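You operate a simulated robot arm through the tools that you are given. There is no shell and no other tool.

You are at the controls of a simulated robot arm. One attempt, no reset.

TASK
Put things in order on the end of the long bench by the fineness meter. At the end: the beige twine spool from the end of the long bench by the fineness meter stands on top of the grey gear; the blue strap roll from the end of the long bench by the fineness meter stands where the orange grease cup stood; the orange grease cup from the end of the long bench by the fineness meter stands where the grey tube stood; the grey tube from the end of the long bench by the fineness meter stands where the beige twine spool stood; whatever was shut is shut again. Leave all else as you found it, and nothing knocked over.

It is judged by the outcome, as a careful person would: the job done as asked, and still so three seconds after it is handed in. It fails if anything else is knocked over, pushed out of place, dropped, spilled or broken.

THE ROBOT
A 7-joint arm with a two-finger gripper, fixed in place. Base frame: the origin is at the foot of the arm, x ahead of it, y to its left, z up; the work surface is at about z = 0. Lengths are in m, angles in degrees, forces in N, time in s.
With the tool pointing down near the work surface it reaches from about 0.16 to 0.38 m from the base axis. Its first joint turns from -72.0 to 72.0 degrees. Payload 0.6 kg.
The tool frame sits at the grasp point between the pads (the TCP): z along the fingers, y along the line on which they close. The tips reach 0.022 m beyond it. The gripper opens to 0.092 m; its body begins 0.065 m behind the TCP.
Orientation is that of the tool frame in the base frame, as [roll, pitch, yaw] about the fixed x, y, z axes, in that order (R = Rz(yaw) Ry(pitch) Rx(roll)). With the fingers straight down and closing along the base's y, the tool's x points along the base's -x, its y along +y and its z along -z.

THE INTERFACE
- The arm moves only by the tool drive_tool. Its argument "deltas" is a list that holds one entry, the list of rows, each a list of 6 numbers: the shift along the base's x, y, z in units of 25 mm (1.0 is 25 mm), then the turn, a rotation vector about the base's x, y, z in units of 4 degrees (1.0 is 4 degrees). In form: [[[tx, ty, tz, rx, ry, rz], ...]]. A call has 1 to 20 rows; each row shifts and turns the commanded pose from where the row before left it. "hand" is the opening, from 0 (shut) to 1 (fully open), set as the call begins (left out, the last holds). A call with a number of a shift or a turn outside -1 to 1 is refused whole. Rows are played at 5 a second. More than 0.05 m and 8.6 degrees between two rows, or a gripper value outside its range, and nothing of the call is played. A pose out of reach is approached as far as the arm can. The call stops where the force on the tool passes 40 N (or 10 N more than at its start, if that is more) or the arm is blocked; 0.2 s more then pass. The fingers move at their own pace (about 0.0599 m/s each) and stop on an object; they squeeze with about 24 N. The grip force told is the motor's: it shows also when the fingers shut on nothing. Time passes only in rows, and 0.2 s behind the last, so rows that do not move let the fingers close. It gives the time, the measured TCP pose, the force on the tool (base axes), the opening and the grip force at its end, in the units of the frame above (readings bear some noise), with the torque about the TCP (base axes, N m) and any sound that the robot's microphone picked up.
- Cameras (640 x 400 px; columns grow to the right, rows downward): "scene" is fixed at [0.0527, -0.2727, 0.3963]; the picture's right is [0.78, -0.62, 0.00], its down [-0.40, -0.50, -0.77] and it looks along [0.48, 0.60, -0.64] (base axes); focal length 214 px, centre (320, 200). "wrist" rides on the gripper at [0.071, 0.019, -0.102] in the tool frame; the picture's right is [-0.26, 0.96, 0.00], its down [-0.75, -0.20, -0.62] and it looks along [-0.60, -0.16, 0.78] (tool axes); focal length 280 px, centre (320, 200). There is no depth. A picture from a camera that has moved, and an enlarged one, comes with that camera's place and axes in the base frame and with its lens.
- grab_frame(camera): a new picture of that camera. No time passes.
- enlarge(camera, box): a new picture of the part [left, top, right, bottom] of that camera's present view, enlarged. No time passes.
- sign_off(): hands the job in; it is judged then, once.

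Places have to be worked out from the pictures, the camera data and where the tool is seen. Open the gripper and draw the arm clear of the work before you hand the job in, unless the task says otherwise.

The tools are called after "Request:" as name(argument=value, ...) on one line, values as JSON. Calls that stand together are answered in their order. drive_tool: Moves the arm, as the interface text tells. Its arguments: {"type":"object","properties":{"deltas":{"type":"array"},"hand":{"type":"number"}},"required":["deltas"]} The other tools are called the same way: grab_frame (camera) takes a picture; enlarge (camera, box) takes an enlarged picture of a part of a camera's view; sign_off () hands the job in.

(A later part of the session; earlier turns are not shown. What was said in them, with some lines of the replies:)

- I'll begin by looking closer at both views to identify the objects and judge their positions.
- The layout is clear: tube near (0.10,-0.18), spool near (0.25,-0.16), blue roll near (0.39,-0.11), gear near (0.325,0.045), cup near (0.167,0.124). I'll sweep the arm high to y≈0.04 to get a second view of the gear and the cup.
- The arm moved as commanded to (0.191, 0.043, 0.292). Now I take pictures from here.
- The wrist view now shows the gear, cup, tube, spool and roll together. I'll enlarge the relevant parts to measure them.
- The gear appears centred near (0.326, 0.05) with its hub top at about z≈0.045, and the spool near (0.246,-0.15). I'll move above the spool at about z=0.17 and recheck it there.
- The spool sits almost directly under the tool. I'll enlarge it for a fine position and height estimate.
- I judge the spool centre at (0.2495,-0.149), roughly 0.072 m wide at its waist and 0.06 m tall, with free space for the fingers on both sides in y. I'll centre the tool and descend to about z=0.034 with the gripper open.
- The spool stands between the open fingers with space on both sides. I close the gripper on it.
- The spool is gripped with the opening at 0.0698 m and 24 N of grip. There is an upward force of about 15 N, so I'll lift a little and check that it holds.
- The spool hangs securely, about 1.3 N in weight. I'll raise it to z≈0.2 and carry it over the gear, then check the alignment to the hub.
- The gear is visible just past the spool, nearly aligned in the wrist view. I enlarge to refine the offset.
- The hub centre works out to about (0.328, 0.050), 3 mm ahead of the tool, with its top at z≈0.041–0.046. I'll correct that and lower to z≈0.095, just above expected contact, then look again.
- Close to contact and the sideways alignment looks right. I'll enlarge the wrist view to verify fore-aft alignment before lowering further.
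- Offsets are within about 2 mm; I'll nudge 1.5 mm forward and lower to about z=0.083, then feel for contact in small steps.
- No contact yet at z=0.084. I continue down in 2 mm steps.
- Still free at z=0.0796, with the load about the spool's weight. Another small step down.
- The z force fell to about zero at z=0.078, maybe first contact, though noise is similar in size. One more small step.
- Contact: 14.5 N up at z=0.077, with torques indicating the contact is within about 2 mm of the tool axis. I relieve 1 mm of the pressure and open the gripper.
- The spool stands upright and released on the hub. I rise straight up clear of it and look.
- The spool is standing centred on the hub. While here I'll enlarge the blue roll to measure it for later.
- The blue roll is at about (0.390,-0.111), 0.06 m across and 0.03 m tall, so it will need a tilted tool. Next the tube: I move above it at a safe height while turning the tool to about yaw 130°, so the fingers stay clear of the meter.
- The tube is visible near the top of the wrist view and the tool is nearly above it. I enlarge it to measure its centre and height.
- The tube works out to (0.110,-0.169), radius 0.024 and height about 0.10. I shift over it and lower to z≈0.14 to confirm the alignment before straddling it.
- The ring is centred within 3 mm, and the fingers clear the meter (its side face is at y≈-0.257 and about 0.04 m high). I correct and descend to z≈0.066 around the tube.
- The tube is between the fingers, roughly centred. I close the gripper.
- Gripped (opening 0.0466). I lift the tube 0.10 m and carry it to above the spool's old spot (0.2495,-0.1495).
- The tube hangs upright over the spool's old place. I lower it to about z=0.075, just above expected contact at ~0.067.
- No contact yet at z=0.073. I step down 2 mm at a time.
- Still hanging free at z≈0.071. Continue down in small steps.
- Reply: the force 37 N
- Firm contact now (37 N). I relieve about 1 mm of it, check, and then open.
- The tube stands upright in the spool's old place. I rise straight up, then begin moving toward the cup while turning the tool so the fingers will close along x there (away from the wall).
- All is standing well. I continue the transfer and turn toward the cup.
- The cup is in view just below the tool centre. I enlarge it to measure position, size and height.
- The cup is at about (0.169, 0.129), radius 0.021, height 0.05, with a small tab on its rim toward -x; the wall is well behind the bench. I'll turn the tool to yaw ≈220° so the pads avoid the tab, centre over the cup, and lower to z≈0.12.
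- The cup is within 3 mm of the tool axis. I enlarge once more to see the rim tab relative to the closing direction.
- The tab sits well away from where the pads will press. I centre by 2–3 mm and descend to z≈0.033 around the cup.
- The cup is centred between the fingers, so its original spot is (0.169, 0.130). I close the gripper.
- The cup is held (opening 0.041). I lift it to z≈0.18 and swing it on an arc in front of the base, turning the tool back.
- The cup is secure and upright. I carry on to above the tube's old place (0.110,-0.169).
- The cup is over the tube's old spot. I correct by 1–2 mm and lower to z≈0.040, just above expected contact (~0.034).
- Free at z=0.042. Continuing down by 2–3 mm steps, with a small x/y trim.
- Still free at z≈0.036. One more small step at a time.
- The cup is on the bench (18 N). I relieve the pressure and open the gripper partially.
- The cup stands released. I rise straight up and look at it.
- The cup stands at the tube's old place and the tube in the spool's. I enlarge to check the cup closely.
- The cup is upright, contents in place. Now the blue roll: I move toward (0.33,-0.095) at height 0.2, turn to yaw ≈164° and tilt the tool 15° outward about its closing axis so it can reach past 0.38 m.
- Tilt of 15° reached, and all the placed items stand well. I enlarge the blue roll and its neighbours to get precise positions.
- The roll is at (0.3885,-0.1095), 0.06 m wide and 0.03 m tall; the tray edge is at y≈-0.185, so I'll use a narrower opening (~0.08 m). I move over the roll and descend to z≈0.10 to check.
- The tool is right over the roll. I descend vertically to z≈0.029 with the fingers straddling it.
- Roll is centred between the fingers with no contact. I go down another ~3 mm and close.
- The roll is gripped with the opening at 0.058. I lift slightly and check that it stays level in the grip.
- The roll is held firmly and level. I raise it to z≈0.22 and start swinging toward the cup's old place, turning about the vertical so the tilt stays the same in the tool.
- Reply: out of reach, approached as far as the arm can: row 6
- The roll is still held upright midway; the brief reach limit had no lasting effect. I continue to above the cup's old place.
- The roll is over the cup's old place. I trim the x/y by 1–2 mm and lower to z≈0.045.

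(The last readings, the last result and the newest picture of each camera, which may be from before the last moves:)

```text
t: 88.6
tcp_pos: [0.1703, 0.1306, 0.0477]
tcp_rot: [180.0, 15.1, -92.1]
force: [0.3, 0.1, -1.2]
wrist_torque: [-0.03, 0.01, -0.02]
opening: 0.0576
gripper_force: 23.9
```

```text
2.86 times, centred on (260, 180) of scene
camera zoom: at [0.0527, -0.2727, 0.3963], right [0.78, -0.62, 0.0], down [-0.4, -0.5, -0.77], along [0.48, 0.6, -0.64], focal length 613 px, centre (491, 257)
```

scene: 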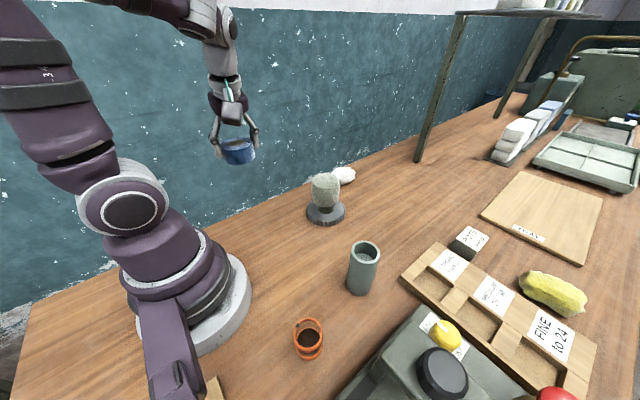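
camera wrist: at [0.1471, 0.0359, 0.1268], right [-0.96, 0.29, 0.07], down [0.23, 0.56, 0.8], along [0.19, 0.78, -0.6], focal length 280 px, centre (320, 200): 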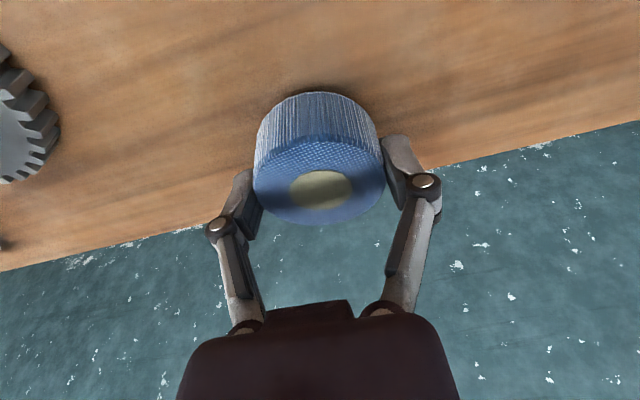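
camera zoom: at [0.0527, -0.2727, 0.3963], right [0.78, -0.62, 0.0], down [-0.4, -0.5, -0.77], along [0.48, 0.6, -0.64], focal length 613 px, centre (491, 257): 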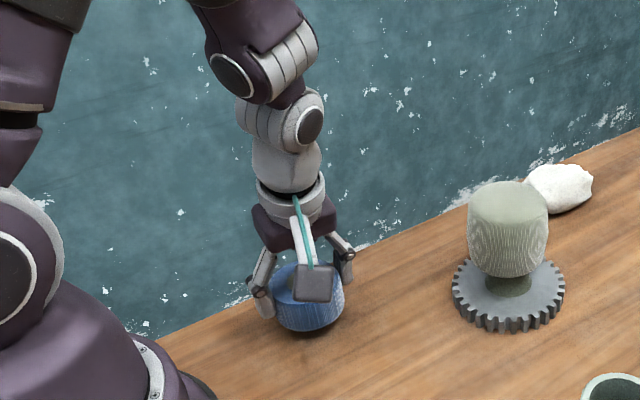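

The roll is level above the spot at (0.170, 0.131). I lower in small steps toward the expected contact near z≈0.030.

Request:
drive_tool(deltas=[[[-0.03, -0.02, -0.2, 0, 0, 0], [0, 0, -0.2, 0, 0, 0], [0, 0, -0.1, 0, 0, 0], [0, 0, 0, 0, 0, 0]]])

Request:
drive_tool(deltas=[[[0, 0, -0.08, 0, 0, 0], [0, 0, 0, 0, 0, 0]]])

```text
t: 89.6
tcp_pos: [0.1692, 0.1314, 0.0338]
tcp_rot: [180.0, 14.9, -91.9]
force: [-0.6, -0.3, -1.4]
wrist_torque: [0.0, 0.0, 0.03]
opening: 0.0578
gripper_force: 24.0
```

```text
t: 90.2
tcp_pos: [0.1694, 0.1307, 0.0329]
tcp_rot: [-180.0, 15.0, -92.2]
force: [0.0, -0.2, -0.9]
wrist_torque: [0.0, -0.03, -0.01]
opening: 0.0578
gripper_force: 23.8
```

No contact yet at z≈0.033. Continuing with ~1.3 mm steps.

Request:
drive_tool(deltas=[[[0, 0, -0.05, 0, 0, 0], [0, 0, 0, 0, 0, 0]]])

Request:
drive_tool(deltas=[[[0, 0, -0.04, 0, 0, 0], [0, 0, 0, 0, 0, 0]]])

```text
t: 90.8
tcp_pos: [0.1695, 0.1304, 0.0316]
tcp_rot: [-180.0, 14.9, -92.2]
force: [0.3, -0.7, -0.5]
wrist_torque: [0.02, -0.03, -0.01]
opening: 0.058
gripper_force: 23.7
```

```text
t: 91.4
tcp_pos: [0.1691, 0.13, 0.0309]
tcp_rot: [179.9, 15.0, -92.1]
force: [-0.5, 0.6, -0.8]
wrist_torque: [0.0, -0.01, -0.04]
opening: 0.058
gripper_force: 24.1
```

Still hanging free at z≈0.031. Another small step.

Request:
drive_tool(deltas=[[[0, 0, -0.04, 0, 0, 0], [0, 0, 0, 0, 0, 0]]])

Request:
drive_tool(deltas=[[[0, 0, -0.03, 0, 0, 0], [0, 0, 0, 0, 0, 0]]])

```text
t: 92.0
tcp_pos: [0.1696, 0.1299, 0.0298]
tcp_rot: [-180.0, 14.9, -92.1]
force: [-1.9, -5.2, 22.5]
wrist_torque: [-0.07, 0.02, 0.05]
opening: 0.058
gripper_force: 23.7
```

```text
t: 92.6
tcp_pos: [0.1692, 0.1309, 0.0297]
tcp_rot: [179.9, 15.0, -92.1]
force: [-4.9, -5.2, 23.2]
wrist_torque: [-0.06, 0.18, -0.02]
opening: 0.0576
gripper_force: 23.7
```

The roll is on the bench (about 23 N). I relieve the pressure and open the fingers.

Request:
drive_tool(deltas=[[[0, 0, 0.05, 0, 0, 0], [0, 0, 0, 0, 0, 0]]])

Request:
drive_tool(deltas=[[[0, 0, 0, 0, 0, 0], [0, 0, 0, 0, 0, 0], [0, 0, 0, 0, 0, 0], [0, 0, 0, 0, 0, 0]]], hand=0.9)

Request:
grab_frame(camera="wrist")

Request:
enlarge(camera="scene", box=[180, 110, 340, 250])

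```text
t: 93.2
tcp_pos: [0.1687, 0.1302, 0.03]
tcp_rot: [179.9, 15.0, -92.2]
force: [0.2, 0.0, -1.2]
wrist_torque: [0.01, 0.0, 0.02]
opening: 0.0578
gripper_force: 23.8
```

```text
t: 94.2
tcp_pos: [0.1686, 0.1306, 0.0298]
tcp_rot: [-180.0, 15.1, -92.1]
force: [-1.3, 0.1, -0.8]
wrist_torque: [-0.01, -0.01, 0.0]
opening: 0.0826
gripper_force: 0.0
```

```text
taken
camera wrist: at [0.1456, 0.0364, 0.1102], right [-0.95, 0.29, 0.07], down [0.23, 0.56, 0.8], along [0.19, 0.78, -0.6], focal length 280 px, centre (320, 200)
```

wrist: 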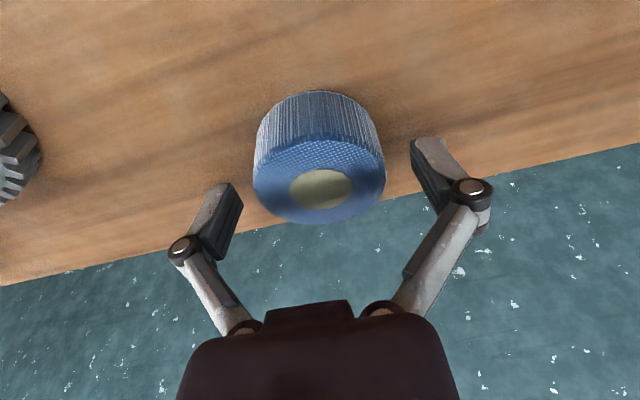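

```text
2.86 times, centred on (260, 180) of scene
camera zoom: at [0.0527, -0.2727, 0.3963], right [0.78, -0.62, 0.0], down [-0.4, -0.5, -0.77], along [0.48, 0.6, -0.64], focal length 613 px, centre (491, 257)
```

zoom: 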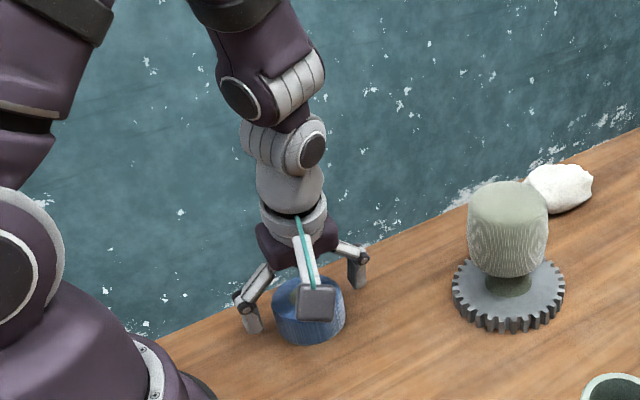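

The roll stands released. I rise straight up, then level the tool and draw the arm back.

Request:
drive_tool(deltas=[[[0, 0, 0.4, 0, 0, 0], [0, 0, 0.9, 0, 0, 0], [0, 0, 0.9, 0, 0, 0], [0, 0, 0.9, 0, 0, 0], [0, 0, 0.9, 0, 0, 0], [0, 0, 0.9, 0, 0, 0], [0, 0, 0.9, 0, 0, 0], [0, 0, 0.9, 0, 0, 0], [0, 0, 0.9, 0, 0, 0], [0, 0, 0, 0, 0, 0]]])

Request:
grab_frame(camera="scene")

Request:
grab_frame(camera="wrist")

```text
t: 96.4
tcp_pos: [0.1704, 0.1303, 0.2197]
tcp_rot: [180.0, 14.9, -92.2]
force: [-0.1, 0.1, 0.5]
wrist_torque: [0.0, 0.0, -0.01]
opening: 0.0828
gripper_force: 0.0
```

```text
taken
```

scene: 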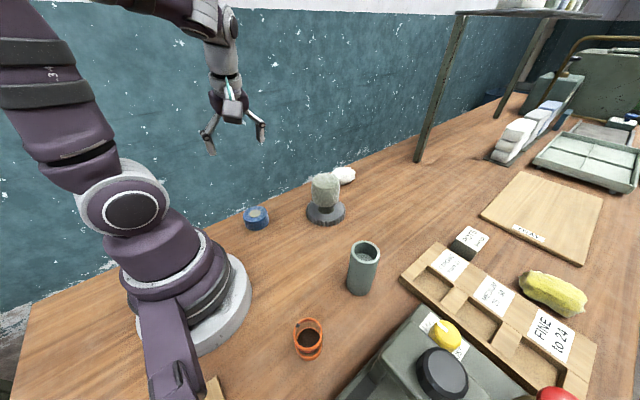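

```text
taken
camera wrist: at [0.1466, 0.0363, 0.2987], right [-0.95, 0.29, 0.07], down [0.23, 0.56, 0.8], along [0.19, 0.78, -0.6], focal length 280 px, centre (320, 200)
```

wrist: 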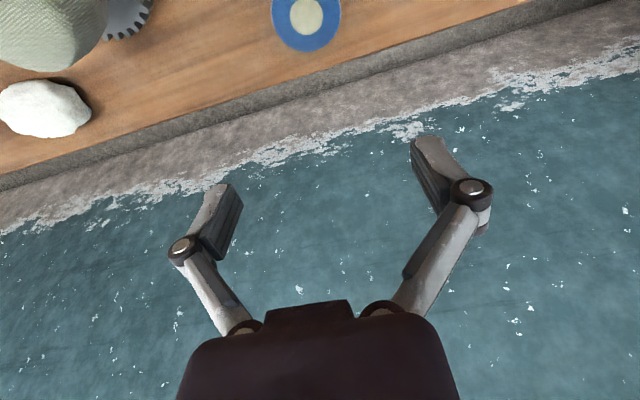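

All four items stand in their new places. I level the tool, raise it, and pull it back to a clear spot, turning back toward the start orientation.

Request:
drive_tool(deltas=[[[0, 0, 0.7, -0.937, 0.035, 0], [0, 0, 0.7, -0.937, 0.035, 0], [0, 0, 0.7, -0.937, 0.035, 0], [0, 0, 0.7, -0.937, 0.035, 0], [0.05, -0.35, 0, 0, 0, -0.98], [0.05, -0.35, 0, 0, 0, -0.98], [0.05, -0.35, 0, 0, 0, -0.98], [0.05, -0.35, 0, 0, 0, -0.98], [0.05, -0.35, 0, 0, 0, -0.98], [0.05, -0.35, 0, 0, 0, -0.98], [0.05, -0.35, 0, 0, 0, -0.98], [0.05, -0.35, 0, 0, 0, -0.98], [0.05, -0.35, 0, 0, 0, -0.98], [0.05, -0.35, 0, 0, 0, -0.98], [0.05, -0.35, 0, 0, 0, -0.98], [0.05, -0.35, 0, 0, 0, -0.98], [0.05, -0.35, 0, 0, 0, -0.98], [0.05, -0.35, 0, 0, 0, -0.98], [0.05, -0.35, 0, 0, 0, -0.98], [0, 0, 0, 0, 0, 0]]], hand=1)

Request:
grab_frame(camera="wrist")

Request:
enlarge(camera="scene", box=[220, 150, 420, 275])

Request:
enlarge(camera="scene", box=[260, 220, 500, 370])

```text
t: 100.6
tcp_pos: [0.1865, -0.0031, 0.2884]
tcp_rot: [179.9, 0.2, -151.0]
force: [0.2, -0.6, 0.9]
wrist_torque: [0.0, -0.01, -0.05]
opening: 0.0924
gripper_force: 0.1
```

```text
taken
camera wrist: at [0.1153, -0.0203, 0.3913], right [-0.24, 0.97, 0.0], down [0.76, 0.19, 0.63], along [0.61, 0.15, -0.78], focal length 280 px, centre (320, 200)
```

wrist: 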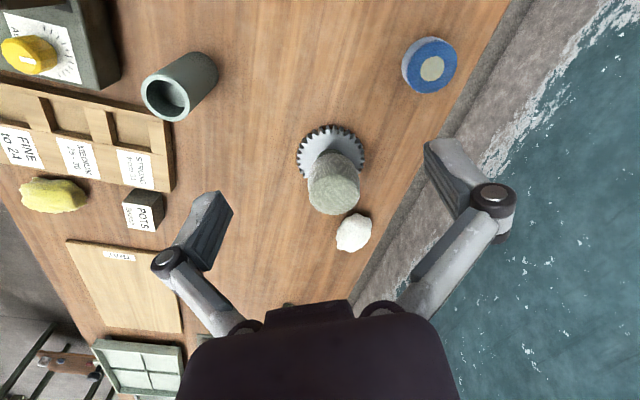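

```text
3.20 times, centred on (320, 212) of scene
camera zoom: at [0.0527, -0.2727, 0.3963], right [0.78, -0.62, 0.0], down [-0.4, -0.5, -0.77], along [0.48, 0.6, -0.64], focal length 686 px, centre (320, 160)
```

zoom: 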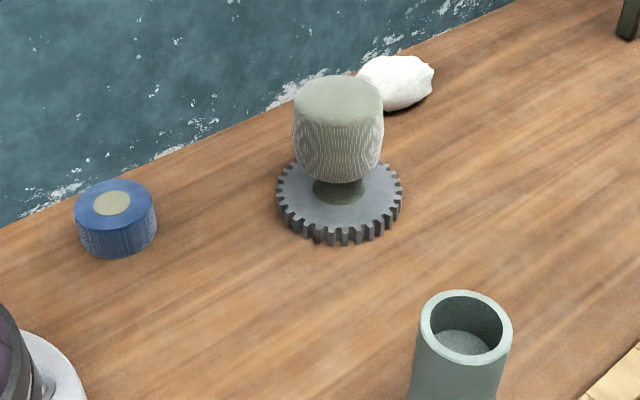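

```text
2.67 times, centred on (380, 295) of scene
camera zoom: at [0.0527, -0.2727, 0.3963], right [0.78, -0.62, 0.0], down [-0.4, -0.5, -0.77], along [0.48, 0.6, -0.64], focal length 572 px, centre (160, -53)
```

zoom: 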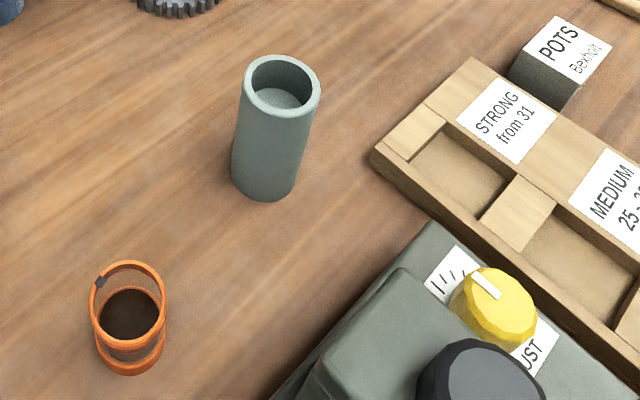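

Comparing with the first pictures: the roll, cup and tube stand within a few millimetres of the target spots, the spool is centred on the gear hub, and the gear, tray, block and lump are unmoved. The gripper is open and the arm is high and clear, so I hand in the job.

Request:
sign_off()

```text
The job is handed in.
```

The job is done and handed in. All four items are in their new places, judged from the final pictures:

| Item | Now stands |
|---|---|
| Beige twine spool | on top of the grey gear, centred on its hub |
| Grey tube | where the spool stood |
| Orange grease cup | where the tube stood, upright with its contents in place |
| Blue strap roll | where the grease cup stood |

The three items on the bench are within about 3 mm of the spots they replaced. The gear, tray, POTS block and white lump show no movement against the first pictures. I opened nothing, so there was nothing to shut again. The gripper is open and the arm is raised clear of the bench.
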